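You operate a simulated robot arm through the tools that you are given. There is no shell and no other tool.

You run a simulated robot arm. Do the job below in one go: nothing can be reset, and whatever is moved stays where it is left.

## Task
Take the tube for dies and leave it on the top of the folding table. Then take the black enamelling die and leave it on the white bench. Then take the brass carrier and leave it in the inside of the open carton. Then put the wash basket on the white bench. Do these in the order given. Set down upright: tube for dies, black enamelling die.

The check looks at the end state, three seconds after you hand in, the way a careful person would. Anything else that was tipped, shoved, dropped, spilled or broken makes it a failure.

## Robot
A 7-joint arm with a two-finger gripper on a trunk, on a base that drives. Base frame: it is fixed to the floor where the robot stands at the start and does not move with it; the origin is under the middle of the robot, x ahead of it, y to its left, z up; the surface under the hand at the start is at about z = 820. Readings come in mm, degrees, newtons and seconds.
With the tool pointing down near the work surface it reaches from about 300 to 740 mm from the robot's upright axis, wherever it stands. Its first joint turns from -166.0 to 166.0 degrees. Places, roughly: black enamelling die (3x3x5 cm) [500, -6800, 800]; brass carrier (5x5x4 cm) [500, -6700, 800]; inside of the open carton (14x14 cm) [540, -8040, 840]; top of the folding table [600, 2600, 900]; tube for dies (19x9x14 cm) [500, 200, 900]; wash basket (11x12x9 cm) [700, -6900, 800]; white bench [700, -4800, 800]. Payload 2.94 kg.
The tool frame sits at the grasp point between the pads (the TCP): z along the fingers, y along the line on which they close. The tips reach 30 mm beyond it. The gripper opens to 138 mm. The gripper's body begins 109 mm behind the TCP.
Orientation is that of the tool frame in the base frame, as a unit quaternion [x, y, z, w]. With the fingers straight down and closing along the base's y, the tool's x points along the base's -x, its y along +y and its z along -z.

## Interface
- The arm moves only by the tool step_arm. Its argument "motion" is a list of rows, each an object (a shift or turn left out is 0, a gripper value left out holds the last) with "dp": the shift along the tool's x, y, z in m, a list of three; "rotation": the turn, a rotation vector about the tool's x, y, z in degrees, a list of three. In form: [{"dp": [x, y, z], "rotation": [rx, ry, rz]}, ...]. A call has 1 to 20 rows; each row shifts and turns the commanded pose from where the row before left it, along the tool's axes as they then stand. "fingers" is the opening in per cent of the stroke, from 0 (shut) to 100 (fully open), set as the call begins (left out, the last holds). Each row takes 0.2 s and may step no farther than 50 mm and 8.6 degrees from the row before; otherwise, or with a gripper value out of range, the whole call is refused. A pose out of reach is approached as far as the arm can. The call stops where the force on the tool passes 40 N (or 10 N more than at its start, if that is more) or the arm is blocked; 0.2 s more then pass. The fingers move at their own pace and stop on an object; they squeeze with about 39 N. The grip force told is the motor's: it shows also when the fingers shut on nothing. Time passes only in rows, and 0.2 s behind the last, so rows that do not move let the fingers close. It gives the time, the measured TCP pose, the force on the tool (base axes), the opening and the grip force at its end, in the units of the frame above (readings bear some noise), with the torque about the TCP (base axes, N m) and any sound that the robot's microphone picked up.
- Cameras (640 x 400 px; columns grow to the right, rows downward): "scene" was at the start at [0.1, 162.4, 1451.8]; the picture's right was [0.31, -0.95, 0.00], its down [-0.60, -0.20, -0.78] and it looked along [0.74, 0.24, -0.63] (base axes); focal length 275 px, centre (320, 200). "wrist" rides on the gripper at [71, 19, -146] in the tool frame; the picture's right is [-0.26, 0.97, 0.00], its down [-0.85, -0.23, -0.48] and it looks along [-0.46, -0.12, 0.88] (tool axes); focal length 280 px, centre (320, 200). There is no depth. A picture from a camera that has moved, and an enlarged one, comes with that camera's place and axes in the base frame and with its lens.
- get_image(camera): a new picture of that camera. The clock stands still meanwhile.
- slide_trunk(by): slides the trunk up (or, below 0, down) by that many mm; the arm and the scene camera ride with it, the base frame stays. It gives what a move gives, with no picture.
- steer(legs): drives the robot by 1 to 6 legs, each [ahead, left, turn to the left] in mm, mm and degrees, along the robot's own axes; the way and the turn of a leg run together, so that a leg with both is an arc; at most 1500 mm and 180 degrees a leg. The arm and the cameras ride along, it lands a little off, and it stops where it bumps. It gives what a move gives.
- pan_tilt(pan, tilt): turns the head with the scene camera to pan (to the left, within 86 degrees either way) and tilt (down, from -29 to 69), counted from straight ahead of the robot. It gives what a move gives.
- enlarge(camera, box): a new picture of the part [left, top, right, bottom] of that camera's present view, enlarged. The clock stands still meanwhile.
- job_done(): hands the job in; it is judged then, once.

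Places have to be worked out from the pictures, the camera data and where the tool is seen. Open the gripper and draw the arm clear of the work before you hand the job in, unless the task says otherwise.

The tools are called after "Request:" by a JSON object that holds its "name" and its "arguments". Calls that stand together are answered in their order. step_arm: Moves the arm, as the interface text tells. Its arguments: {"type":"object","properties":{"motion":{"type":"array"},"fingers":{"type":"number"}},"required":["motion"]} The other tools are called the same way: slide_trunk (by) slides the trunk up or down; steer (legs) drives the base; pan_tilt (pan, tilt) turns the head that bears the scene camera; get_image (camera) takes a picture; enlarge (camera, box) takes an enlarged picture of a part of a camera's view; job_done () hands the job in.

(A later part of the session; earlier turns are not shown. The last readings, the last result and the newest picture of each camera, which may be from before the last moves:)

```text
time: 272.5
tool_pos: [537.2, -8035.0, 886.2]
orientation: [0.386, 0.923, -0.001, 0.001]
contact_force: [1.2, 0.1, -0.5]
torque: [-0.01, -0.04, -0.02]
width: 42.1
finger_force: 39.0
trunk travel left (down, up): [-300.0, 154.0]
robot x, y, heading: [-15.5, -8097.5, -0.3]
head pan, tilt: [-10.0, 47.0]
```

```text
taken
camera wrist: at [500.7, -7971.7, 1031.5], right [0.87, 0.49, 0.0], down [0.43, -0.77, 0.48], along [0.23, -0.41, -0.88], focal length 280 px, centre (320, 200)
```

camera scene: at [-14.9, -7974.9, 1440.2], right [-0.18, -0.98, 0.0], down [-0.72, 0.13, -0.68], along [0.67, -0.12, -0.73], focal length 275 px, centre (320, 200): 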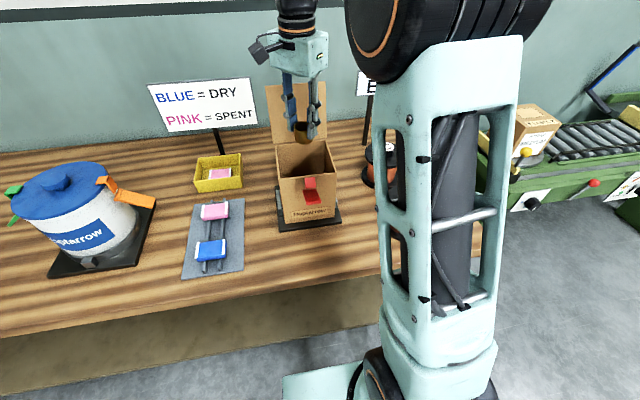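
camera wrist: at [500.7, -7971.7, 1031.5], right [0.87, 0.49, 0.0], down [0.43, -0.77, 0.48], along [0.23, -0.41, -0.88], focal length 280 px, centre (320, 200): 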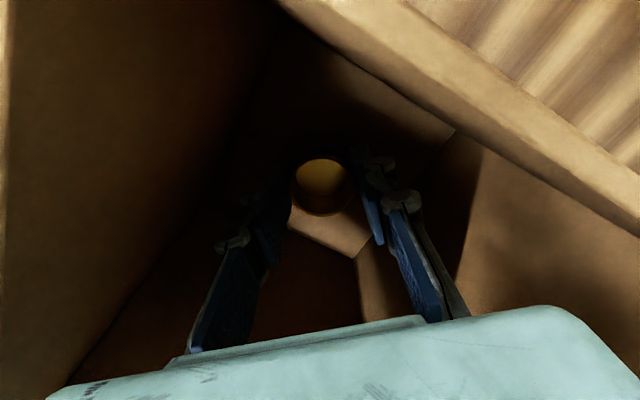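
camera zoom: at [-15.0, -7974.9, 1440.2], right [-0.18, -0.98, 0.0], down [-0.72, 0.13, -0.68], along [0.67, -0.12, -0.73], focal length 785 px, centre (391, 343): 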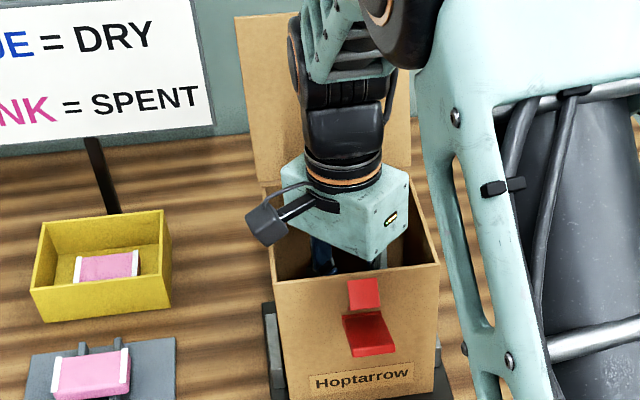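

There is still clearance above the rim. I go on in 1.5 mm steps.

Request:
{"name": "step_arm", "arguments": {"motion": [{"dp": [0, 0, 0.0015]}, {"dp": [0, 0, 0.0015]}, {"dp": [0, 0, 0]}]}}

Request:
{"name": "step_arm", "arguments": {"motion": [{"dp": [0, 0, 0.0015]}, {"dp": [0, 0, 0.0015]}, {"dp": [0, 0, 0]}]}}

```text
time: 273.3
tool_pos: [536.7, -8035.5, 885.9]
orientation: [0.385, 0.923, 0.001, 0.003]
contact_force: [0.2, -0.8, 16.9]
torque: [-0.15, 0.06, -0.04]
width: 42.2
finger_force: 38.8
trunk travel left (down, up): [-300.0, 154.0]
robot x, y, heading: [-12.1, -8098.3, -0.4]
head pan, tilt: [-10.0, 47.0]
```

```text
time: 274.1
tool_pos: [537.4, -8035.4, 881.8]
orientation: [0.385, 0.923, 0.001, 0.001]
contact_force: [1.4, 0.8, 28.3]
torque: [0.01, -0.29, -0.27]
width: 41.6
finger_force: 39.0
trunk travel left (down, up): [-300.0, 154.0]
robot x, y, heading: [-9.9, -8094.7, -0.1]
head pan, tilt: [-10.0, 47.0]
```

The cup is on the carton floor. I ease up 3 mm and open the fingers modestly.

Request:
{"name": "step_arm", "arguments": {"motion": [{"dp": [0, 0, -0.0015]}, {"dp": [0, 0, -0.0015]}, {"dp": [0, 0, 0]}]}}

Request:
{"name": "step_arm", "arguments": {"motion": [{"dp": [0, 0, 0]}, {"dp": [0, 0, 0]}, {"dp": [0, 0, 0]}], "fingers": 44}}

Request:
{"name": "get_image", "arguments": {"camera": "wrist"}}

```text
time: 274.9
tool_pos: [536.2, -8035.3, 880.9]
orientation: [0.386, 0.923, -0.001, -0.001]
contact_force: [1.5, 2.2, 5.9]
torque: [0.06, -0.24, 0.04]
width: 41.1
finger_force: 39.5
trunk travel left (down, up): [-300.0, 154.0]
robot x, y, heading: [-6.5, -8093.9, -0.5]
head pan, tilt: [-10.0, 47.0]
```

```text
time: 275.7
tool_pos: [535.5, -8035.0, 883.1]
orientation: [0.385, 0.923, 0.0, -0.001]
contact_force: [-0.2, -0.1, -0.3]
torque: [0.0, 0.02, 0.03]
width: 60.7
finger_force: 0.1
trunk travel left (down, up): [-300.0, 154.0]
robot x, y, heading: [-13.1, -8097.0, -0.2]
head pan, tilt: [-10.0, 47.0]
```

```text
taken
camera wrist: at [500.5, -7972.2, 1028.4], right [0.87, 0.49, 0.0], down [0.43, -0.77, 0.48], along [0.23, -0.41, -0.88], focal length 280 px, centre (320, 200)
```

wrist: 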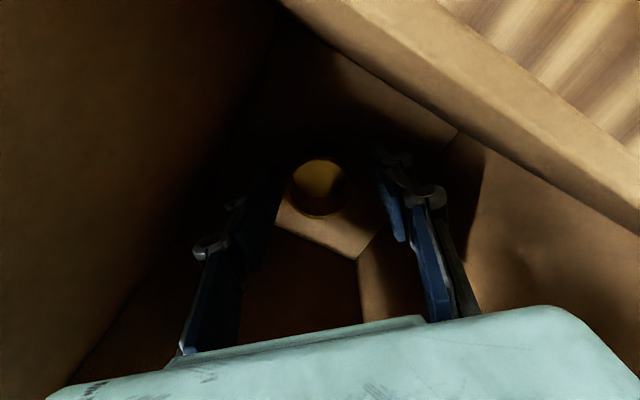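

The carrier is released and stands in the carton. I raise the hand straight out to well above the rim and look back down.

Request:
{"name": "step_arm", "arguments": {"motion": [{"dp": [0, 0, -0.02]}, {"dp": [0, 0, -0.03]}, {"dp": [0, 0, -0.04]}, {"dp": [0, 0, -0.045]}, {"dp": [0, 0, -0.045]}, {"dp": [0, 0, -0.045]}, {"dp": [0, 0, 0]}]}}

Request:
{"name": "get_image", "arguments": {"camera": "wrist"}}

Request:
{"name": "get_image", "arguments": {"camera": "scene"}}

```text
time: 277.3
tool_pos: [536.4, -8037.6, 1109.8]
orientation: [0.385, 0.923, 0.0, 0.0]
contact_force: [0.3, -0.3, -0.6]
torque: [-0.04, 0.0, -0.01]
width: 60.5
finger_force: 0.0
trunk travel left (down, up): [-300.0, 154.0]
robot x, y, heading: [-9.1, -8096.1, -0.1]
head pan, tilt: [-10.0, 47.0]
```

```text
taken
camera wrist: at [499.1, -7973.6, 1254.6], right [0.87, 0.49, 0.0], down [0.43, -0.77, 0.48], along [0.23, -0.41, -0.88], focal length 280 px, centre (320, 200)
```

wrist: 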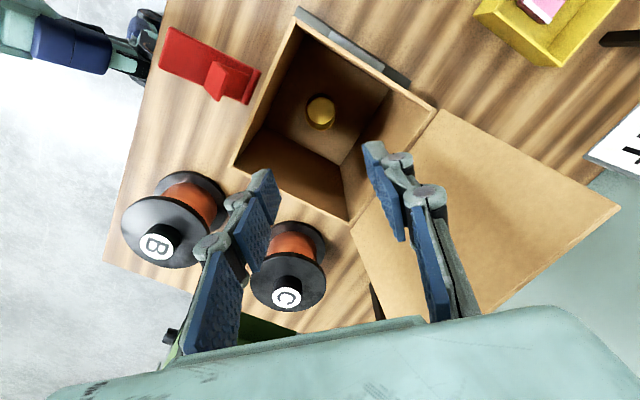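

```text
taken
camera scene: at [-15.1, -7974.9, 1440.2], right [-0.18, -0.98, 0.0], down [-0.72, 0.13, -0.68], along [0.67, -0.12, -0.73], focal length 275 px, centre (320, 200)
```

scene: 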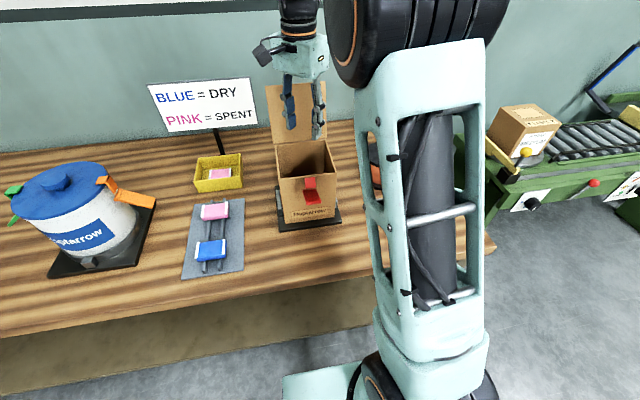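

The carrier stands inside the carton. I pull the hand back over the bench front and turn it another 45° so that its fingers close along x for pinching the basket's near wall.

Request:
{"name": "step_arm", "arguments": {"motion": [{"dp": [0.0353, -0.0178, 0]}, {"dp": [0.0353, -0.0178, 0]}, {"dp": [0.0353, -0.0178, 0]}, {"dp": [0.0353, -0.0178, 0]}, {"rotation": [0, 0, 7.5]}, {"rotation": [0, 0, 7.5]}, {"rotation": [0, 0, 7.5]}, {"rotation": [0, 0, 7.5]}, {"rotation": [0, 0, 7.5]}, {"rotation": [0, 0, 7.5]}, {"dp": [0, 0, 0]}]}}

Request:
{"name": "steer", "arguments": {"legs": [[-370, 0, 0.3], [0, 1160, 0]]}}

Request:
{"name": "pan_tilt", "arguments": {"pan": 5, "tilt": 35}}

Request:
{"name": "get_image", "arguments": {"camera": "scene"}}

```text
time: 279.7
tool_pos: [386.2, -7985.9, 1107.7]
orientation: [0.71, 0.705, 0.0, 0.0]
contact_force: [0.1, -0.2, -0.6]
torque: [0.04, 0.05, 0.0]
width: 60.4
finger_force: 0.1
trunk travel left (down, up): [-300.0, 154.0]
robot x, y, heading: [-10.7, -8098.4, -0.5]
head pan, tilt: [-10.0, 47.0]
```

```text
time: 292.0
tool_pos: [-9.4, -6818.2, 1108.2]
orientation: [0.694, 0.72, 0.0, 0.0]
contact_force: [-0.2, 0.3, -0.4]
torque: [0.0, 0.0, 0.01]
width: 60.6
finger_force: 0.0
trunk travel left (down, up): [-300.0, 154.0]
robot x, y, heading: [-406.9, -6948.8, 2.2]
head pan, tilt: [-10.0, 47.0]
```

```text
time: 292.8
tool_pos: [-9.5, -6819.0, 1107.6]
orientation: [0.693, 0.721, -0.001, -0.001]
contact_force: [-0.4, 0.5, -0.1]
torque: [0.01, 0.01, 0.01]
width: 60.8
finger_force: 0.0
trunk travel left (down, up): [-300.0, 154.0]
robot x, y, heading: [-400.5, -6946.4, 2.2]
head pan, tilt: [5.0, 35.0]
```

```text
taken
camera scene: at [-402.1, -6802.6, 1457.8], right [0.13, -0.99, 0.0], down [-0.57, -0.07, -0.82], along [0.81, 0.1, -0.57], focal length 275 px, centre (320, 200)
```

scene: 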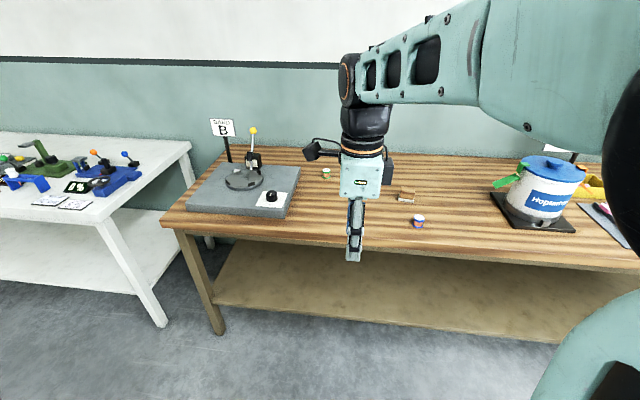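

I correct heading and drive up to the bench, then look at the basket from close by.

Request:
{"name": "steer", "arguments": {"legs": [[398, 0, -2.2]]}}

Request:
{"name": "pan_tilt", "arguments": {"pan": -8, "tilt": 45}}

Request:
{"name": "get_image", "arguments": {"camera": "scene"}}

Request:
{"name": "get_image", "arguments": {"camera": "wrist"}}

```text
time: 295.3
tool_pos: [388.2, -6822.8, 1106.7]
orientation: [0.707, 0.708, -0.001, 0.0]
contact_force: [-0.7, -0.3, -0.3]
torque: [0.0, 0.02, 0.0]
width: 60.8
finger_force: 0.1
trunk travel left (down, up): [-300.0, 154.0]
robot x, y, heading: [-8.3, -6939.0, 0.2]
head pan, tilt: [5.0, 35.0]
```

```text
time: 296.0
tool_pos: [388.5, -6822.7, 1107.2]
orientation: [0.706, 0.708, 0.0, 0.0]
contact_force: [-0.6, -0.2, -0.3]
torque: [-0.02, 0.04, 0.02]
width: 60.6
finger_force: 0.1
trunk travel left (down, up): [-300.0, 154.0]
robot x, y, heading: [-8.1, -6939.1, 0.1]
head pan, tilt: [-8.0, 45.0]
```

```text
taken
camera scene: at [-11.2, -6813.2, 1443.1], right [-0.13, -0.99, 0.0], down [-0.7, 0.1, -0.71], along [0.7, -0.1, -0.71], focal length 275 px, centre (320, 200)
```

scene: 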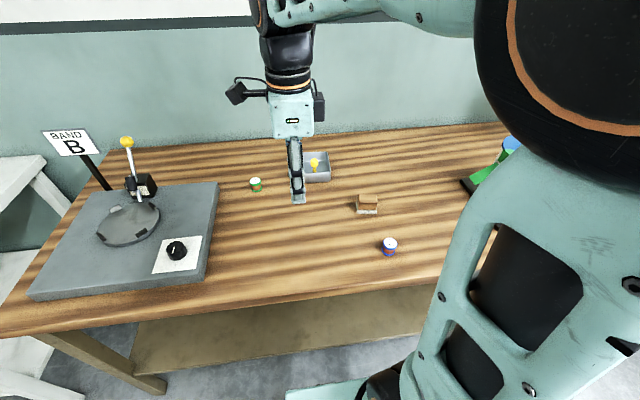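

```text
taken
camera wrist: at [406.8, -6752.1, 1253.5], right [0.97, -0.26, 0.0], down [-0.23, -0.85, 0.48], along [-0.12, -0.46, -0.88], focal length 280 px, centre (320, 200)
```

wrist: 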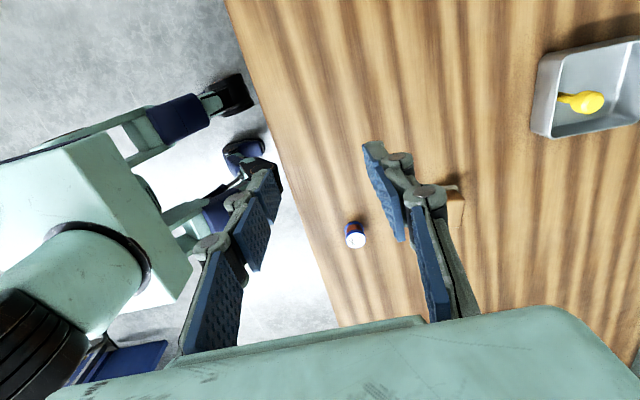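

I enlarge the basket in both views.

Request:
{"name": "enlarge", "arguments": {"camera": "scene", "box": [270, 130, 370, 210]}}

Request:
{"name": "enlarge", "arguments": {"camera": "wrist", "box": [480, 20, 640, 170]}}

```text
5.00 times, centred on (320, 170) of scene
camera zoom: at [-11.2, -6813.2, 1443.1], right [-0.13, -0.99, 0.0], down [-0.7, 0.1, -0.71], along [0.7, -0.1, -0.71], focal length 1374 px, centre (320, 350)
```

zoom: 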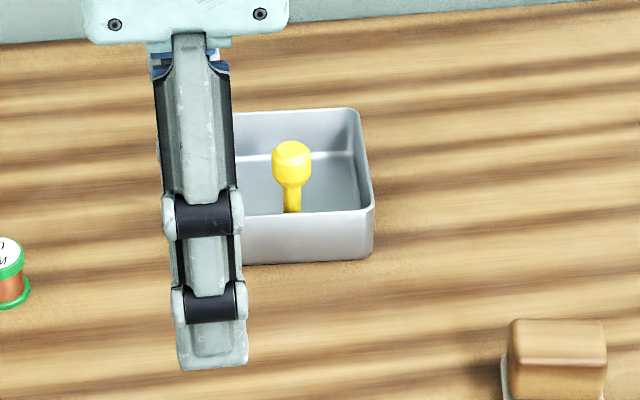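

```text
2.67 times, centred on (560, 95) of wrist
camera zoom: at [406.8, -6752.1, 1253.5], right [0.97, -0.26, 0.0], down [-0.23, -0.85, 0.48], along [-0.12, -0.46, -0.88], focal length 748 px, centre (-320, 480)
```

zoom: 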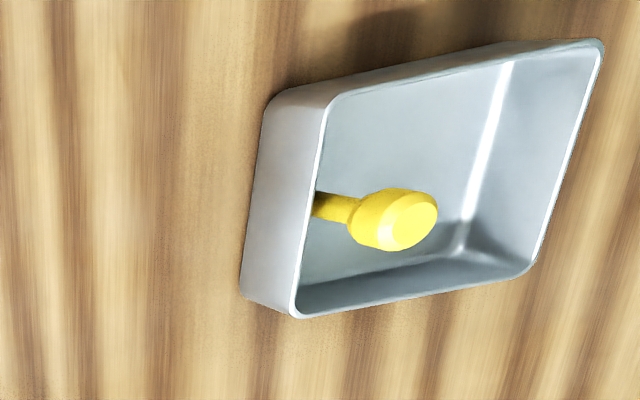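

The basket carries a yellow knob handle: it stands near the basket's front wall, bulb at about (711, -6895, 892); the basket spans x 693–807, y −6843…−6946. I'll grip that knob; I move over it level and look down.

Request:
{"name": "step_arm", "arguments": {"motion": [{"dp": [-0.0103, 0.0455, 0]}, {"dp": [-0.0103, 0.0455, 0]}, {"dp": [-0.0103, 0.0455, 0]}, {"dp": [-0.0103, 0.0455, 0]}, {"dp": [-0.0103, 0.0455, 0]}, {"dp": [-0.0103, 0.0455, 0]}, {"dp": [-0.0103, 0.0455, 0]}, {"dp": [0, 0, 0.04]}, {"dp": [0, 0, 0.03]}, {"dp": [0, 0, 0]}], "fingers": 44}}

Request:
{"name": "get_image", "arguments": {"camera": "wrist"}}

Request:
{"name": "enlarge", "arguments": {"camera": "scene", "box": [250, 80, 410, 210]}}

```text
time: 298.2
tool_pos: [671.3, -6894.1, 1028.6]
orientation: [0.706, 0.709, 0.0, 0.001]
contact_force: [-0.7, -0.9, 0.5]
torque: [-0.02, 0.01, 0.0]
width: 60.5
finger_force: 0.0
out of reach, approached as far as the arm can: row 7
trunk travel left (down, up): [-300.0, 154.0]
robot x, y, heading: [-11.2, -6941.6, 0.4]
head pan, tilt: [-8.0, 45.0]
```

```text
taken
camera wrist: at [690.0, -6824.4, 1174.0], right [0.97, -0.26, 0.0], down [-0.23, -0.85, 0.48], along [-0.12, -0.46, -0.88], focal length 280 px, centre (320, 200)
```

wrist: 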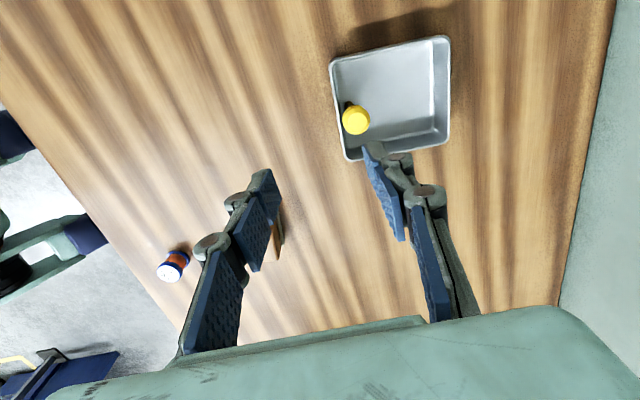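

```text
3.08 times, centred on (330, 145) of scene
camera zoom: at [-11.1, -6813.3, 1443.0], right [-0.14, -0.99, 0.0], down [-0.7, 0.1, -0.71], along [0.7, -0.1, -0.71], focal length 845 px, centre (289, 369)
```

zoom: 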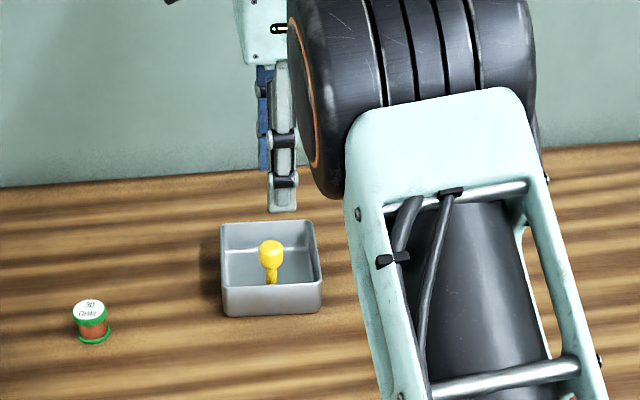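

The knob reads at (709, -6894). At that height the arm stopped short at x 671; lower down it should reach. I try 38 mm forward at this height.

Request:
{"name": "step_arm", "arguments": {"motion": [{"dp": [0, 0.019, 0]}, {"dp": [0, 0.019, 0]}, {"dp": [0, 0, 0]}]}}

Request:
{"name": "get_image", "arguments": {"camera": "wrist"}}

```text
time: 299.0
tool_pos: [696.1, -6891.1, 1027.4]
orientation: [0.706, 0.708, 0.0, 0.002]
contact_force: [0.4, 0.1, 0.5]
torque: [-0.01, 0.02, 0.03]
width: 61.0
finger_force: 0.0
out of reach, approached as far as the arm can: row 2
trunk travel left (down, up): [-300.0, 154.0]
robot x, y, heading: [-6.0, -6935.2, 0.3]
head pan, tilt: [-8.0, 45.0]
```

```text
taken
camera wrist: at [715.4, -6820.5, 1172.1], right [0.97, -0.26, 0.0], down [-0.23, -0.85, 0.48], along [-0.12, -0.46, -0.88], focal length 280 px, centre (320, 200)
```

wrist: 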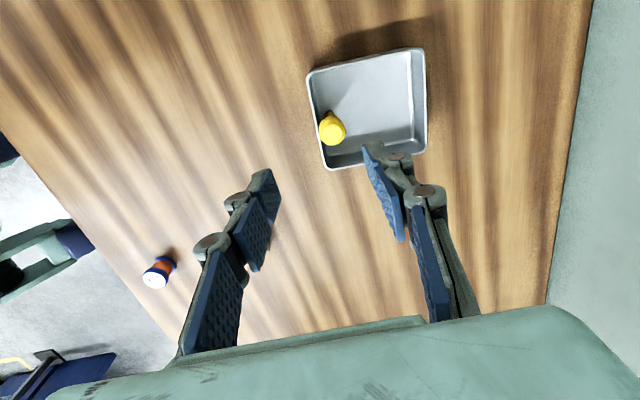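

Now at x 696; 13 mm short. I lower 45 mm (tips still above the knob) and then advance the rest.

Request:
{"name": "step_arm", "arguments": {"motion": [{"dp": [0, 0, 0.025]}, {"dp": [0, 0, 0.02]}, {"dp": [-0.002, 0.013, 0]}, {"dp": [0, 0, 0]}]}}

Request:
{"name": "get_image", "arguments": {"camera": "wrist"}}

Request:
{"name": "enlarge", "arguments": {"camera": "scene", "box": [250, 80, 410, 210]}}

```text
time: 300.0
tool_pos: [710.2, -6893.3, 981.5]
orientation: [0.706, 0.708, 0.0, 0.001]
contact_force: [0.0, 0.5, 0.5]
torque: [0.0, -0.01, 0.01]
width: 60.7
finger_force: 0.1
out of reach, approached as far as the arm can: row 1, 2, 3
trunk travel left (down, up): [-300.0, 154.0]
robot x, y, heading: [-9.2, -6935.1, 0.2]
head pan, tilt: [-8.0, 45.0]
```

```text
taken
camera wrist: at [728.4, -6822.8, 1128.1], right [0.97, -0.26, 0.0], down [-0.23, -0.85, 0.48], along [-0.12, -0.46, -0.88], focal length 280 px, centre (320, 200)
```

wrist: 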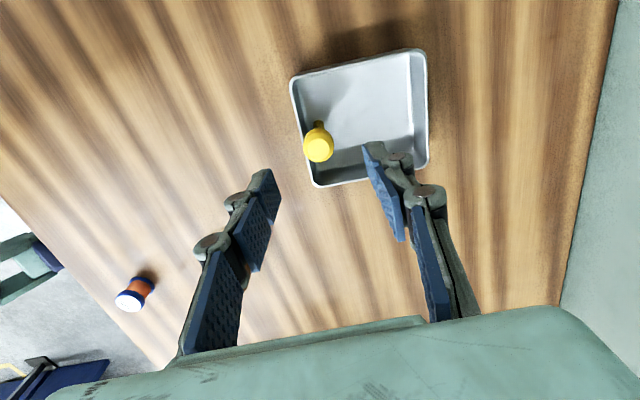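

```text
3.08 times, centred on (330, 145) of scene
camera zoom: at [-11.3, -6813.3, 1443.0], right [-0.14, -0.99, 0.0], down [-0.7, 0.1, -0.71], along [0.7, -0.1, -0.71], focal length 845 px, centre (289, 369)
```

zoom: 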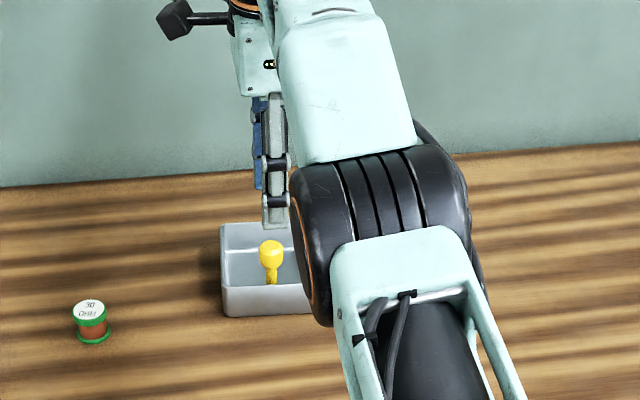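

The knob now lies under the grasp point ((707, -6895) vs. tool (710, -6893)). I lower to 925 and re-check.

Request:
{"name": "step_arm", "arguments": {"motion": [{"dp": [-0.001, -0.001, 0.02]}, {"dp": [0, 0, 0.02]}, {"dp": [0, 0, 0.016]}, {"dp": [0, 0, 0]}]}}

Request:
{"name": "get_image", "arguments": {"camera": "wrist"}}

Request:
{"name": "enlarge", "arguments": {"camera": "scene", "box": [250, 80, 410, 210]}}

```text
time: 301.0
tool_pos: [718.9, -6894.4, 928.2]
orientation: [0.705, 0.709, -0.001, -0.001]
contact_force: [0.1, -0.1, 0.1]
torque: [-0.02, 0.0, -0.03]
width: 60.9
finger_force: 0.1
out of reach, approached as far as the arm can: row 2, 3
trunk travel left (down, up): [-300.0, 154.0]
robot x, y, heading: [-9.3, -6939.1, 0.2]
head pan, tilt: [-8.0, 45.0]
```

```text
taken
camera wrist: at [737.8, -6823.3, 1073.6], right [0.97, -0.26, 0.0], down [-0.23, -0.85, 0.48], along [-0.13, -0.46, -0.88], focal length 280 px, centre (320, 200)
```

wrist: 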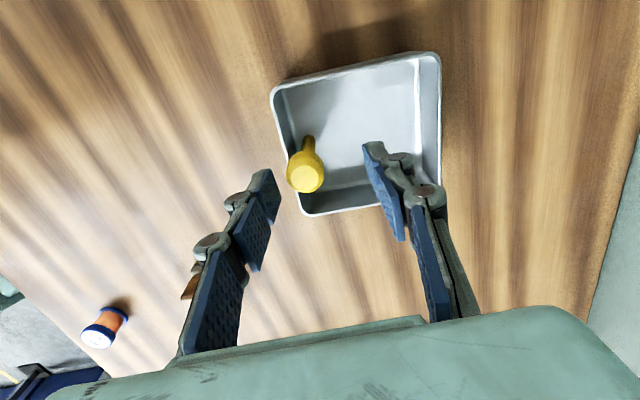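

```text
3.08 times, centred on (330, 145) of scene
camera zoom: at [-11.2, -6813.3, 1443.0], right [-0.14, -0.99, 0.0], down [-0.7, 0.1, -0.71], along [0.7, -0.1, -0.71], focal length 845 px, centre (289, 369)
```

zoom: 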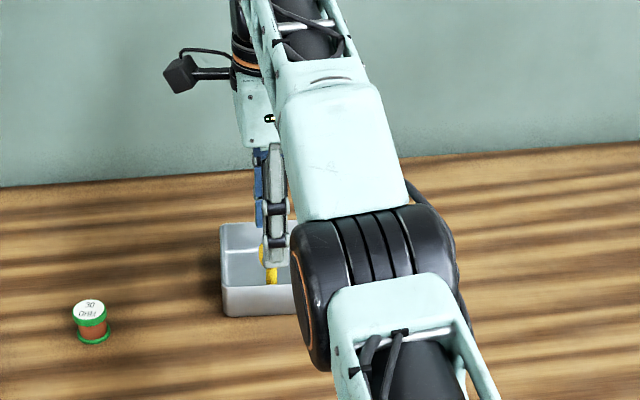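

The commanded pose had run ahead of the reachable one (actual x now 719). I pull the command back 48 mm so that it truly sits at x ≈ 709.

Request:
{"name": "step_arm", "arguments": {"motion": [{"dp": [0, -0.03, 0]}, {"dp": [0, -0.018, 0]}, {"dp": [0, 0, 0]}, {"dp": [0, 0, 0]}]}}

Request:
{"name": "get_image", "arguments": {"camera": "wrist"}}

```text
time: 302.0
tool_pos: [718.3, -6891.9, 935.0]
orientation: [0.706, 0.708, -0.001, -0.001]
contact_force: [-0.1, 0.3, 0.1]
torque: [-0.01, -0.01, 0.0]
width: 60.9
finger_force: 0.1
out of reach, approached as far as the arm can: row 1, 2
trunk travel left (down, up): [-300.0, 154.0]
robot x, y, heading: [-12.0, -6939.3, 0.1]
head pan, tilt: [-8.0, 45.0]
```

```text
taken
camera wrist: at [736.5, -6821.1, 1080.6], right [0.97, -0.26, 0.0], down [-0.23, -0.85, 0.48], along [-0.12, -0.46, -0.88], focal length 280 px, centre (320, 200)
```

wrist: 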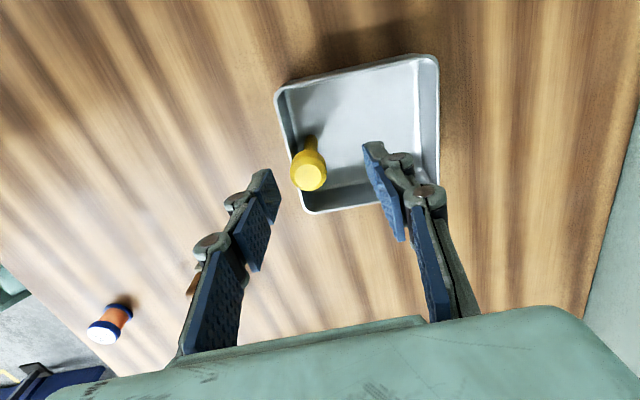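

Still 718 and reported out of reach. I pull back another 12 mm and watch.

Request:
{"name": "step_arm", "arguments": {"motion": [{"dp": [0, -0.012, 0]}, {"dp": [0, 0, 0]}, {"dp": [0, 0, 0]}]}}

```text
time: 302.8
tool_pos: [718.3, -6892.0, 934.5]
orientation: [0.706, 0.708, -0.001, -0.001]
contact_force: [0.9, 0.8, 1.5]
torque: [0.0, 0.01, 0.03]
width: 60.5
finger_force: 0.0
out of reach, approached as far as the arm can: row 1
trunk travel left (down, up): [-300.0, 154.0]
robot x, y, heading: [-7.7, -6938.2, -0.1]
head pan, tilt: [-8.0, 45.0]
```

No change, so before sorting this out I raise the command by 45 mm to keep the fingertips clear of the knob.

Request:
{"name": "step_arm", "arguments": {"motion": [{"dp": [0, 0, -0.02]}, {"dp": [0, 0, -0.025]}, {"dp": [0, 0, 0]}]}}

```text
time: 303.6
tool_pos: [710.1, -6891.8, 977.3]
orientation: [0.706, 0.709, 0.001, 0.0]
contact_force: [0.0, -0.1, 0.2]
torque: [0.02, -0.02, -0.01]
width: 60.3
finger_force: 0.0
out of reach, approached as far as the arm can: row 2
trunk travel left (down, up): [-300.0, 154.0]
robot x, y, heading: [-4.4, -6936.7, 0.3]
head pan, tilt: [-8.0, 45.0]
```

The arm seems fully straight (at its reach sphere). With the tips safely above the knob, I command a bigger pull back of 60 mm to unfold it.

Request:
{"name": "step_arm", "arguments": {"motion": [{"dp": [0, -0.03, 0]}, {"dp": [0, -0.03, 0]}, {"dp": [0, 0, 0]}, {"dp": [0, 0, 0]}]}}

```text
time: 304.6
tool_pos: [705.7, -6889.8, 987.1]
orientation: [0.706, 0.708, 0.0, -0.001]
contact_force: [0.3, -0.7, 0.1]
torque: [0.04, 0.01, -0.02]
width: 60.8
finger_force: 0.0
out of reach, approached as far as the arm can: row 1, 2
trunk travel left (down, up): [-300.0, 154.0]
robot x, y, heading: [-8.8, -6936.9, 0.3]
head pan, tilt: [-8.0, 45.0]
```

I look at the arm's posture.

Request:
{"name": "pan_tilt", "arguments": {"pan": -5, "tilt": 30}}

Request:
{"name": "get_image", "arguments": {"camera": "scene"}}

Request:
{"name": "get_image", "arguments": {"camera": "wrist"}}

```text
time: 305.4
tool_pos: [706.3, -6888.9, 987.5]
orientation: [0.706, 0.709, 0.0, -0.001]
contact_force: [0.1, -0.9, 0.5]
torque: [0.0, -0.01, 0.02]
width: 60.5
finger_force: 0.1
trunk travel left (down, up): [-300.0, 154.0]
robot x, y, heading: [-9.7, -6936.2, 0.4]
head pan, tilt: [-5.0, 30.0]
```

```text
taken
camera scene: at [-1.7, -6809.8, 1465.6], right [-0.08, -1.0, 0.0], down [-0.5, 0.04, -0.87], along [0.86, -0.07, -0.5], focal length 275 px, centre (320, 200)
```

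scene: 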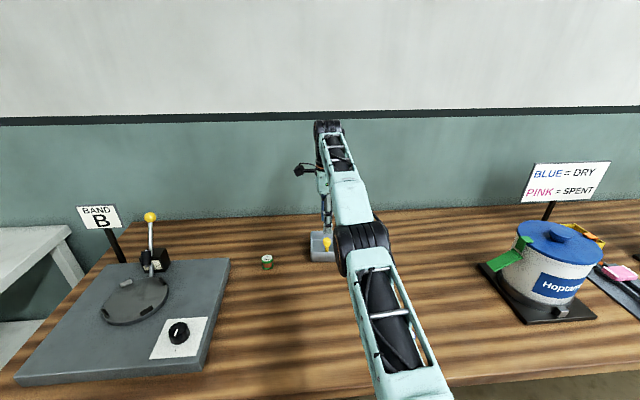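

```text
taken
camera wrist: at [724.8, -6818.7, 1132.6], right [0.97, -0.26, 0.0], down [-0.23, -0.85, 0.48], along [-0.12, -0.46, -0.88], focal length 280 px, centre (320, 200)
```

wrist: 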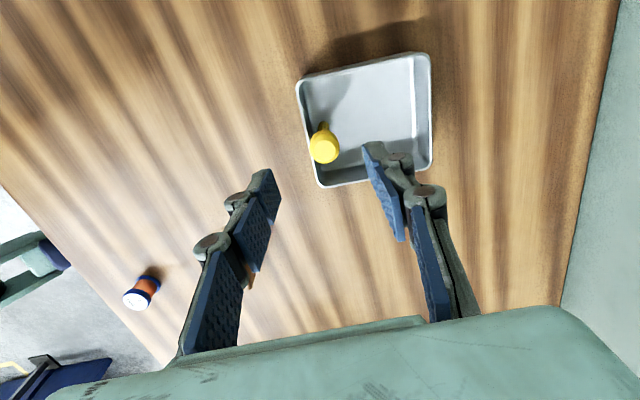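

The arm is stretched straight. I command the tool up 50 mm and back another 50 mm to get out of the singular posture (nothing is in the way up there).

Request:
{"name": "step_arm", "arguments": {"motion": [{"dp": [0, 0, -0.025]}, {"dp": [0, 0, -0.025]}, {"dp": [0, -0.025, 0]}, {"dp": [0, -0.025, 0]}, {"dp": [0, 0, 0]}, {"dp": [0, 0, 0]}]}}

```text
time: 306.8
tool_pos: [687.7, -6888.2, 1046.9]
orientation: [0.706, 0.708, 0.0, 0.0]
contact_force: [-0.4, -0.4, 0.1]
torque: [-0.01, -0.01, 0.0]
width: 60.8
finger_force: 0.1
out of reach, approached as far as the arm can: row 1, 2, 3, 4
trunk travel left (down, up): [-300.0, 154.0]
robot x, y, heading: [-13.6, -6937.0, 0.4]
head pan, tilt: [-5.0, 30.0]
```

The solver seems stuck on the straight posture. I try many small inward rows to let it fold the elbow.

Request:
{"name": "step_arm", "arguments": {"motion": [{"dp": [0, -0.002, 0]}, {"dp": [0, -0.002, 0]}, {"dp": [0, -0.002, 0]}, {"dp": [0, -0.002, 0]}, {"dp": [0, -0.002, 0]}, {"dp": [0, -0.002, 0]}, {"dp": [0, -0.002, 0]}, {"dp": [0, -0.002, 0]}, {"dp": [0, -0.002, 0]}, {"dp": [0, -0.002, 0]}]}}

```text
time: 309.0
tool_pos: [686.5, -6888.1, 1051.6]
orientation: [0.706, 0.708, -0.001, -0.002]
contact_force: [-0.3, -0.4, 1.3]
torque: [0.02, 0.02, -0.01]
width: 60.7
finger_force: 0.0
out of reach, approached as far as the arm can: row 2, 4, 6, 8, 10
trunk travel left (down, up): [-300.0, 154.0]
robot x, y, heading: [-11.1, -6940.4, 0.4]
head pan, tilt: [-5.0, 30.0]
```

The command re-anchors at the reached pose each time. Moving straight down from here leads inside the reach sphere, so I lower 30 mm, then pull back.

Request:
{"name": "step_arm", "arguments": {"motion": [{"dp": [0, 0, 0.015]}, {"dp": [0, 0, 0.015]}, {"dp": [0, 0, 0.015]}, {"dp": [0, 0, 0]}]}}

Request:
{"name": "step_arm", "arguments": {"motion": [{"dp": [0, -0.015, 0]}, {"dp": [0, -0.015, 0]}, {"dp": [0, -0.015, 0]}, {"dp": [0, 0, 0]}]}}

```text
time: 310.0
tool_pos: [699.5, -6887.6, 1010.5]
orientation: [0.706, 0.709, -0.001, -0.001]
contact_force: [0.8, 0.6, 0.0]
torque: [0.04, 0.0, 0.0]
width: 60.5
finger_force: 0.0
out of reach, approached as far as the arm can: row 1, 2, 3
trunk travel left (down, up): [-300.0, 154.0]
robot x, y, heading: [-9.9, -6938.6, 0.5]
head pan, tilt: [-5.0, 30.0]
```

```text
time: 311.0
tool_pos: [696.5, -6884.7, 1021.7]
orientation: [0.706, 0.709, -0.001, 0.0]
contact_force: [0.9, 0.3, 0.2]
torque: [-0.01, -0.01, 0.02]
width: 60.7
finger_force: 0.1
out of reach, approached as far as the arm can: row 1, 2, 3
trunk travel left (down, up): [-300.0, 154.0]
robot x, y, heading: [-8.2, -6938.7, 0.4]
head pan, tilt: [-5.0, 30.0]
```

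I try to break the straight posture with sideways motion (the elbow bends toward the right), then pull back.

Request:
{"name": "step_arm", "arguments": {"motion": [{"dp": [0.03, 0, 0]}, {"dp": [0.03, 0, 0]}, {"dp": [0.03, 0, 0]}, {"dp": [0, 0, 0]}]}}

Request:
{"name": "step_arm", "arguments": {"motion": [{"dp": [0, -0.02, 0]}, {"dp": [0, -0.02, 0]}, {"dp": [0, 0, 0]}]}}

```text
time: 312.0
tool_pos: [687.4, -6797.6, 1018.5]
orientation: [0.706, 0.708, 0.0, 0.0]
contact_force: [-1.0, 0.2, 0.1]
torque: [0.0, -0.02, -0.05]
width: 60.9
finger_force: 0.1
out of reach, approached as far as the arm can: row 2, 3
trunk travel left (down, up): [-300.0, 154.0]
robot x, y, heading: [-10.7, -6937.3, 0.2]
head pan, tilt: [-5.0, 30.0]
```

```text
time: 312.8
tool_pos: [646.8, -6798.0, 1018.9]
orientation: [0.706, 0.708, 0.001, 0.0]
contact_force: [0.4, 0.3, 0.3]
torque: [0.01, 0.02, 0.01]
width: 60.7
finger_force: 0.0
trunk travel left (down, up): [-300.0, 154.0]
robot x, y, heading: [-10.5, -6943.8, 0.0]
head pan, tilt: [-5.0, 30.0]
```

The elbow is bent again. To gain reach margin I inch the base forward 20 mm (there is free room under the bench front), then approach the knob from a lower height.

Request:
{"name": "steer", "arguments": {"legs": [[20, 25, 0]]}}

Request:
{"name": "get_image", "arguments": {"camera": "wrist"}}

```text
time: 313.7
tool_pos: [665.4, -6772.1, 1018.3]
orientation: [0.707, 0.708, 0.0, 0.0]
contact_force: [0.6, -0.6, -0.1]
torque: [-0.02, -0.01, -0.02]
width: 60.7
finger_force: 0.0
trunk travel left (down, up): [-300.0, 154.0]
robot x, y, heading: [9.6, -6911.1, 0.2]
head pan, tilt: [-5.0, 30.0]
```

```text
taken
camera wrist: at [684.5, -6701.4, 1164.0], right [0.97, -0.26, 0.0], down [-0.23, -0.85, 0.48], along [-0.12, -0.46, -0.88], focal length 280 px, centre (320, 200)
```

wrist: 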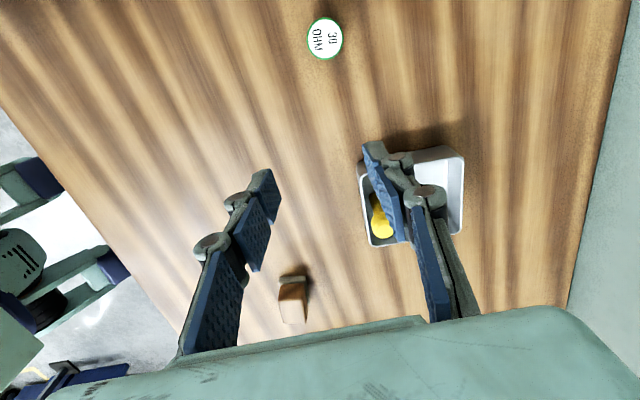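

With margin now, I lower to ≈ 983 and move over the knob.

Request:
{"name": "step_arm", "arguments": {"motion": [{"dp": [0, 0, 0.035]}, {"dp": [-0.041, 0.0, 0]}, {"dp": [-0.041, 0.0, 0]}, {"dp": [-0.041, 0.021, 0]}, {"dp": [0, 0.021, 0]}, {"dp": [0, 0, 0]}]}}

Request:
{"name": "get_image", "arguments": {"camera": "wrist"}}

```text
time: 315.1
tool_pos: [709.0, -6893.9, 984.2]
orientation: [0.706, 0.708, 0.0, 0.001]
contact_force: [0.2, 0.0, -0.4]
torque: [-0.02, 0.03, -0.01]
width: 60.7
finger_force: 0.1
trunk travel left (down, up): [-300.0, 154.0]
robot x, y, heading: [10.3, -6914.9, 0.1]
head pan, tilt: [-5.0, 30.0]
```

```text
taken
camera wrist: at [727.1, -6823.3, 1128.7], right [0.97, -0.26, 0.0], down [-0.23, -0.85, 0.48], along [-0.12, -0.46, -0.88], focal length 280 px, centre (320, 200)
```

wrist: 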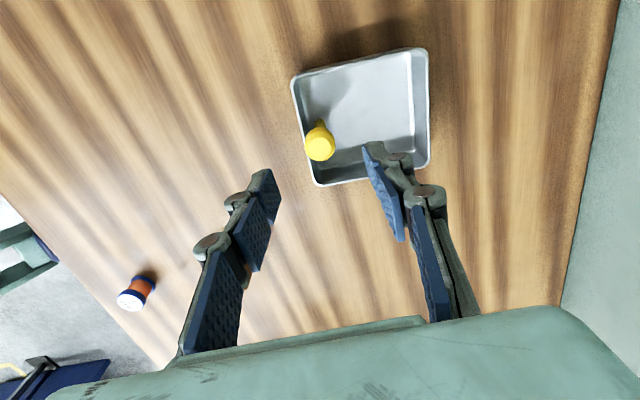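

The knob is right below. I descend to 925 and check.

Request:
{"name": "step_arm", "arguments": {"motion": [{"dp": [-0.001, -0.001, 0.03]}, {"dp": [0, 0, 0.029]}, {"dp": [0, 0, 0]}]}}

Request:
{"name": "get_image", "arguments": {"camera": "wrist"}}

Request:
{"name": "pan_tilt", "arguments": {"pan": 10, "tilt": 42}}

Request:
{"name": "enlarge", "arguments": {"camera": "scene", "box": [280, 110, 440, 230]}}

```text
time: 315.9
tool_pos: [709.0, -6896.1, 923.3]
orientation: [0.706, 0.708, 0.001, 0.0]
contact_force: [-0.7, 0.5, 0.5]
torque: [0.01, 0.01, 0.0]
width: 60.8
finger_force: 0.1
trunk travel left (down, up): [-300.0, 154.0]
robot x, y, heading: [11.1, -6913.5, 0.3]
head pan, tilt: [-5.0, 30.0]
```

```text
taken
camera wrist: at [727.6, -6825.2, 1069.2], right [0.97, -0.26, 0.0], down [-0.23, -0.85, 0.48], along [-0.12, -0.46, -0.88], focal length 280 px, centre (320, 200)
```

wrist: 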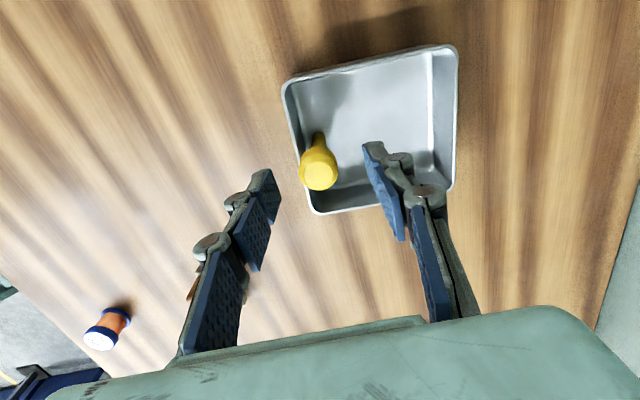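

```text
time: 316.7
tool_pos: [709.2, -6896.4, 923.5]
orientation: [0.706, 0.708, 0.0, 0.0]
contact_force: [0.8, 1.0, -0.4]
torque: [0.0, 0.0, -0.02]
width: 60.6
finger_force: 0.0
trunk travel left (down, up): [-300.0, 154.0]
robot x, y, heading: [11.0, -6911.0, 0.1]
head pan, tilt: [10.0, 42.0]
```

```text
3.33 times, centred on (360, 170) of scene
camera zoom: at [10.2, -6762.2, 1447.4], right [0.18, -0.98, 0.0], down [-0.66, -0.12, -0.74], along [0.73, 0.13, -0.67], focal length 916 px, centre (187, 300)
```

zoom: 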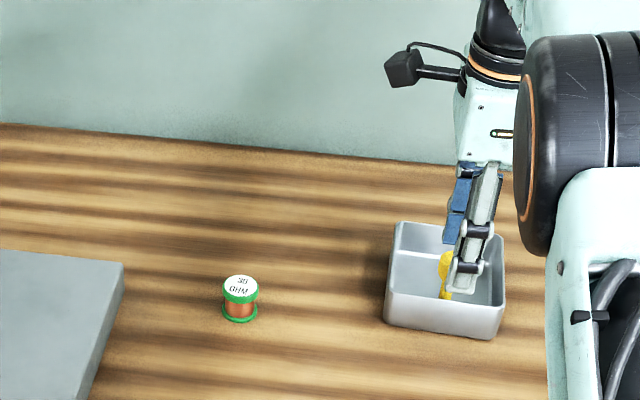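

The knob is centred. Keeping fingertips (TCP−30) above the basket rim (~868), I go to TCP ≈ 908 and close on the bulb.

Request:
{"name": "step_arm", "arguments": {"motion": [{"dp": [0, 0, 0.008]}, {"dp": [0, 0, 0.007]}, {"dp": [0, 0, 0]}]}}

Request:
{"name": "step_arm", "arguments": {"motion": [{"dp": [0, 0, 0]}, {"dp": [0, 0, 0]}, {"dp": [0, 0, 0]}, {"dp": [0, 0, 0]}, {"dp": [0, 0, 0]}], "fingers": 0}}

Request:
{"name": "get_image", "arguments": {"camera": "wrist"}}

Request:
{"name": "enlarge", "arguments": {"camera": "scene", "box": [350, 150, 430, 220]}}

```text
time: 317.5
tool_pos: [708.4, -6895.2, 909.9]
orientation: [0.706, 0.708, -0.001, 0.001]
contact_force: [0.2, 0.6, 0.5]
torque: [0.03, -0.05, -0.01]
width: 60.6
finger_force: 0.1
trunk travel left (down, up): [-300.0, 154.0]
robot x, y, heading: [11.4, -6913.5, 0.1]
head pan, tilt: [10.0, 42.0]
```

```text
time: 318.7
tool_pos: [709.2, -6895.3, 908.9]
orientation: [0.706, 0.708, 0.001, 0.0]
contact_force: [0.5, -0.1, -0.8]
torque: [0.01, -0.02, -0.03]
width: 24.2
finger_force: 39.5
trunk travel left (down, up): [-300.0, 154.0]
robot x, y, heading: [10.1, -6911.9, 0.0]
head pan, tilt: [10.0, 42.0]
```

```text
taken
camera wrist: at [727.0, -6824.5, 1054.8], right [0.97, -0.26, 0.0], down [-0.23, -0.85, 0.48], along [-0.12, -0.46, -0.88], focal length 280 px, centre (320, 200)
```

wrist: 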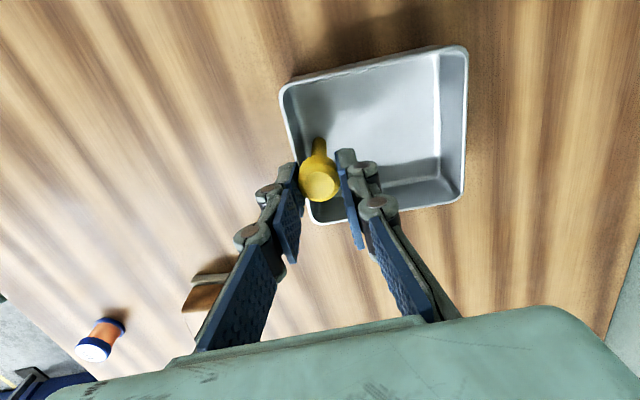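

```text
5.71 times, centred on (390, 185) of scene
camera zoom: at [10.2, -6762.2, 1447.3], right [0.18, -0.98, 0.0], down [-0.66, -0.12, -0.74], along [0.73, 0.13, -0.67], focal length 1570 px, centre (-80, 286)
```

zoom: 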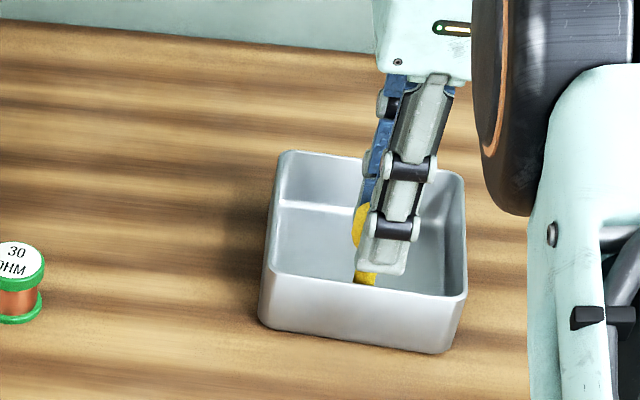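

The bulb is gripped at 24 mm. I lift 15 mm gently and check how the basket hangs.

Request:
{"name": "step_arm", "arguments": {"motion": [{"dp": [0, 0, -0.005]}, {"dp": [0, 0, -0.005]}, {"dp": [0, 0, -0.005]}, {"dp": [0, 0, 0]}]}}

Request:
{"name": "get_image", "arguments": {"camera": "wrist"}}

Request:
{"name": "enlarge", "arguments": {"camera": "scene", "box": [350, 150, 430, 220]}}

```text
time: 319.7
tool_pos: [707.5, -6896.6, 924.6]
orientation: [0.706, 0.709, 0.0, 0.0]
contact_force: [-0.8, 0.0, -1.0]
torque: [0.0, 0.04, 0.03]
width: 24.1
finger_force: 38.9
trunk travel left (down, up): [-300.0, 154.0]
robot x, y, heading: [13.1, -6911.9, 0.2]
head pan, tilt: [10.0, 42.0]
```

```text
taken
camera wrist: at [726.1, -6825.1, 1069.9], right [0.97, -0.26, 0.0], down [-0.23, -0.85, 0.48], along [-0.12, -0.46, -0.88], focal length 280 px, centre (320, 200)
```

wrist: 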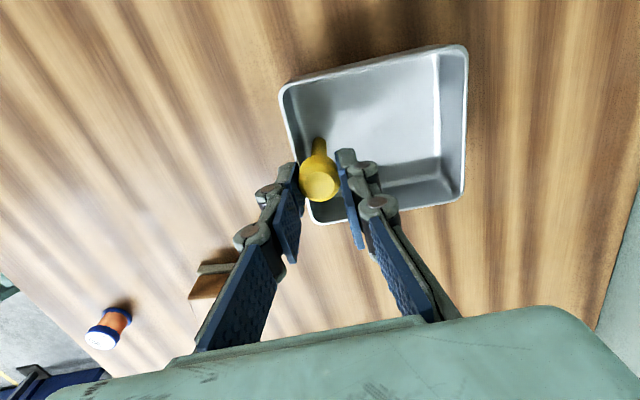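

```text
5.71 times, centred on (390, 185) of scene
camera zoom: at [10.3, -6762.2, 1447.3], right [0.18, -0.98, 0.0], down [-0.66, -0.12, -0.74], along [0.73, 0.13, -0.67], focal length 1570 px, centre (-80, 286)
```

zoom: 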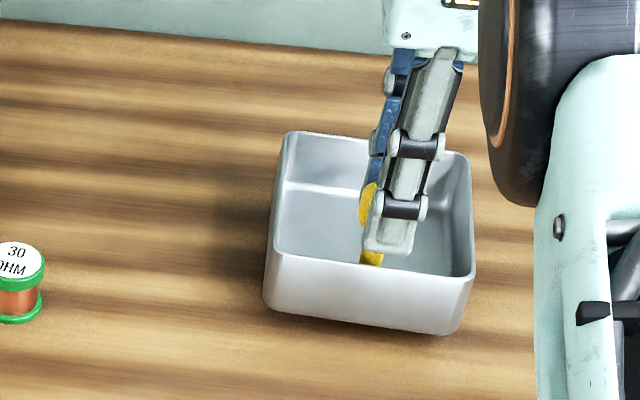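

The basket hangs level. I lift more, then draw it toward me while rising.

Request:
{"name": "step_arm", "arguments": {"motion": [{"dp": [0, 0, -0.015]}, {"dp": [0, 0, -0.015]}, {"dp": [0, -0.02, -0.015]}, {"dp": [0, -0.03, -0.015]}, {"dp": [0, -0.035, -0.015]}, {"dp": [0, -0.035, -0.015]}, {"dp": [0, -0.035, -0.015]}, {"dp": [0, -0.035, -0.015]}, {"dp": [0, -0.03, -0.015]}, {"dp": [0, -0.02, -0.015]}, {"dp": [0, 0, 0]}]}}

Request:
{"name": "get_image", "arguments": {"camera": "scene"}}

Request:
{"name": "get_image", "arguments": {"camera": "wrist"}}

```text
time: 322.1
tool_pos: [468.9, -6895.6, 1074.3]
orientation: [0.706, 0.708, 0.0, 0.0]
contact_force: [-0.1, 0.2, -0.6]
torque: [-0.01, 0.01, 0.0]
width: 24.3
finger_force: 39.2
trunk travel left (down, up): [-300.0, 154.0]
robot x, y, heading: [11.4, -6913.5, 0.3]
head pan, tilt: [10.0, 42.0]
```

```text
taken
camera scene: at [10.1, -6762.2, 1447.3], right [0.18, -0.98, 0.0], down [-0.66, -0.12, -0.74], along [0.73, 0.13, -0.67], focal length 275 px, centre (320, 200)
```

scene: 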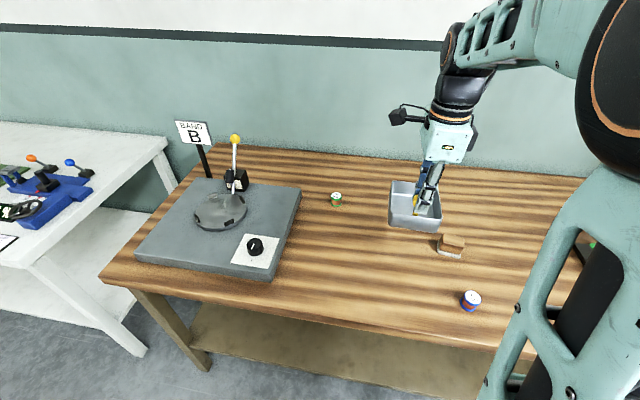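

```text
taken
camera wrist: at [487.6, -6824.4, 1220.1], right [0.97, -0.26, 0.0], down [-0.23, -0.85, 0.48], along [-0.12, -0.46, -0.88], focal length 280 px, centre (320, 200)
```

wrist: 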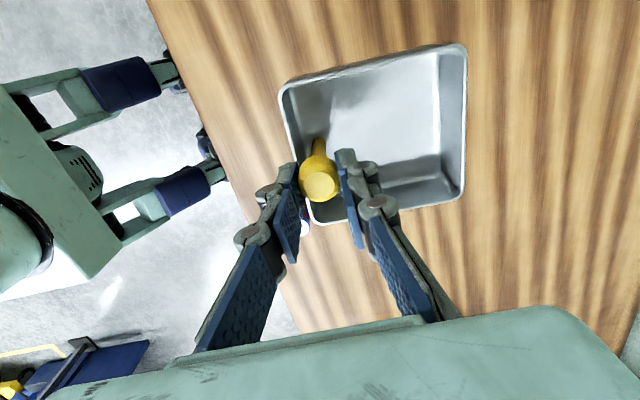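

Held level. I back out and drive left to the white bench.

Request:
{"name": "steer", "arguments": {"legs": [[-395, 0, -0.2], [0, 1030, 0], [0, 1030, 0]]}}

Request:
{"name": "pan_tilt", "arguments": {"pan": 5, "tilt": 35}}

Request:
{"name": "get_image", "arguments": {"camera": "scene"}}

Request:
{"name": "get_image", "arguments": {"camera": "wrist"}}

```text
time: 342.5
tool_pos: [71.2, -4829.6, 1074.7]
orientation: [0.707, 0.707, 0.0, -0.001]
contact_force: [-0.2, 0.4, -0.5]
torque: [0.03, 0.04, -0.03]
width: 24.5
finger_force: 39.4
trunk travel left (down, up): [-300.0, 154.0]
robot x, y, heading: [-386.1, -4846.5, -0.1]
head pan, tilt: [10.0, 42.0]
```

```text
time: 343.2
tool_pos: [70.9, -4831.0, 1073.7]
orientation: [0.708, 0.707, 0.0, -0.001]
contact_force: [0.2, 0.1, -1.7]
torque: [-0.02, 0.03, 0.02]
width: 24.1
finger_force: 38.9
trunk travel left (down, up): [-300.0, 154.0]
robot x, y, heading: [-387.8, -4843.8, 0.1]
head pan, tilt: [5.0, 35.0]
```

```text
taken
camera scene: at [-382.4, -4703.0, 1457.8], right [0.09, -1.0, 0.0], down [-0.57, -0.05, -0.82], along [0.82, 0.07, -0.57], focal length 275 px, centre (320, 200)
```

scene: 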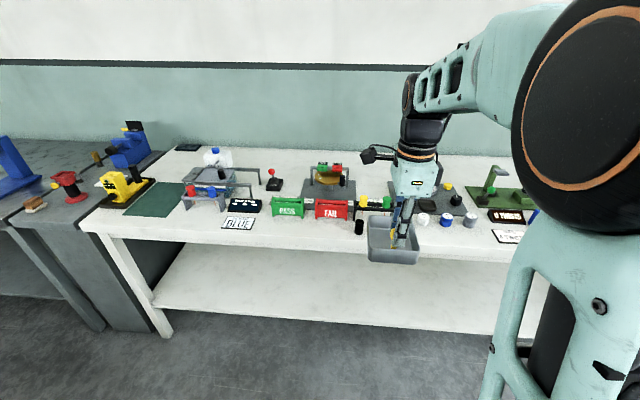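

```text
taken
camera wrist: at [89.8, -4760.1, 1220.0], right [0.97, -0.26, 0.0], down [-0.23, -0.85, 0.48], along [-0.12, -0.46, -0.88], focal length 280 px, centre (320, 200)
```

wrist: 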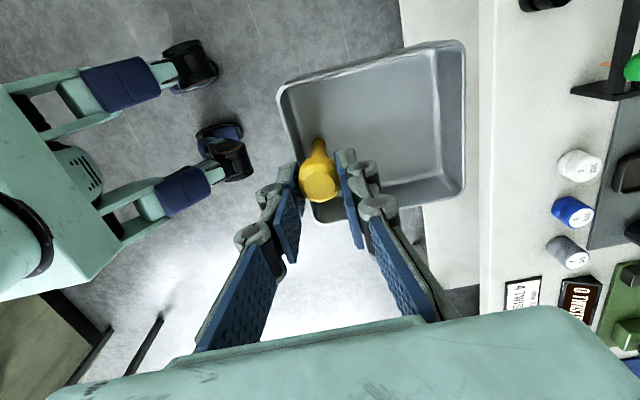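

The basket's bottom (≈ 985) clears everything on the bench. I drive forward to the bench.

Request:
{"name": "steer", "arguments": {"legs": [[392, -12, 0]]}}

Request:
{"name": "pan_tilt", "arguments": {"pan": 0, "tilt": 45}}

Request:
{"name": "get_image", "arguments": {"camera": "scene"}}

Request:
{"name": "get_image", "arguments": {"camera": "wrist"}}

```text
time: 345.6
tool_pos: [460.7, -4845.3, 1073.8]
orientation: [0.709, 0.705, 0.0, 0.0]
contact_force: [1.1, 0.5, -1.0]
torque: [0.02, 0.04, -0.01]
width: 24.2
finger_force: 39.7
trunk travel left (down, up): [-300.0, 154.0]
robot x, y, heading: [2.0, -4857.9, -0.2]
head pan, tilt: [5.0, 35.0]
```

```text
time: 346.4
tool_pos: [460.6, -4846.4, 1073.9]
orientation: [0.709, 0.705, 0.0, 0.0]
contact_force: [-0.2, 0.6, -1.6]
torque: [0.01, 0.02, 0.0]
width: 24.2
finger_force: 38.8
trunk travel left (down, up): [-300.0, 154.0]
robot x, y, heading: [0.2, -4858.6, 0.0]
head pan, tilt: [0.0, 45.0]
```

```text
taken
camera scene: at [1.0, -4723.8, 1443.1], right [0.0, -1.0, 0.0], down [-0.71, 0.0, -0.71], along [0.71, 0.0, -0.71], focal length 275 px, centre (320, 200)
```

scene: 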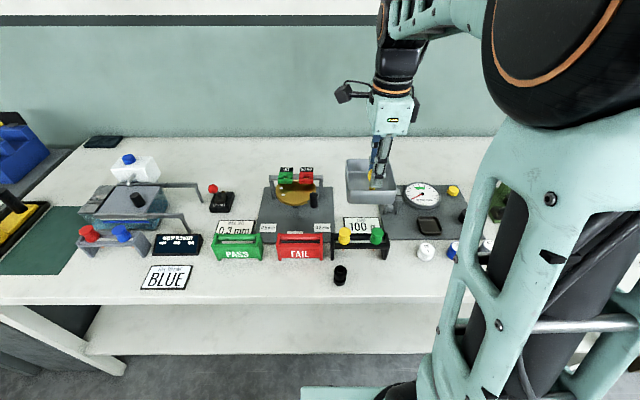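

```text
taken
camera wrist: at [479.3, -4775.5, 1220.1], right [0.96, -0.27, 0.0], down [-0.23, -0.85, 0.48], along [-0.13, -0.46, -0.88], focal length 280 px, centre (320, 200)
```

wrist: 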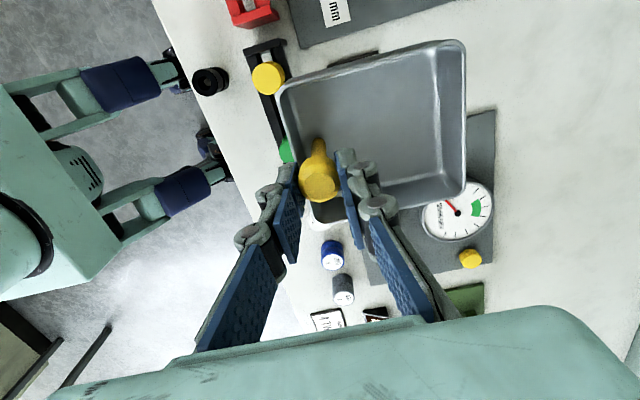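

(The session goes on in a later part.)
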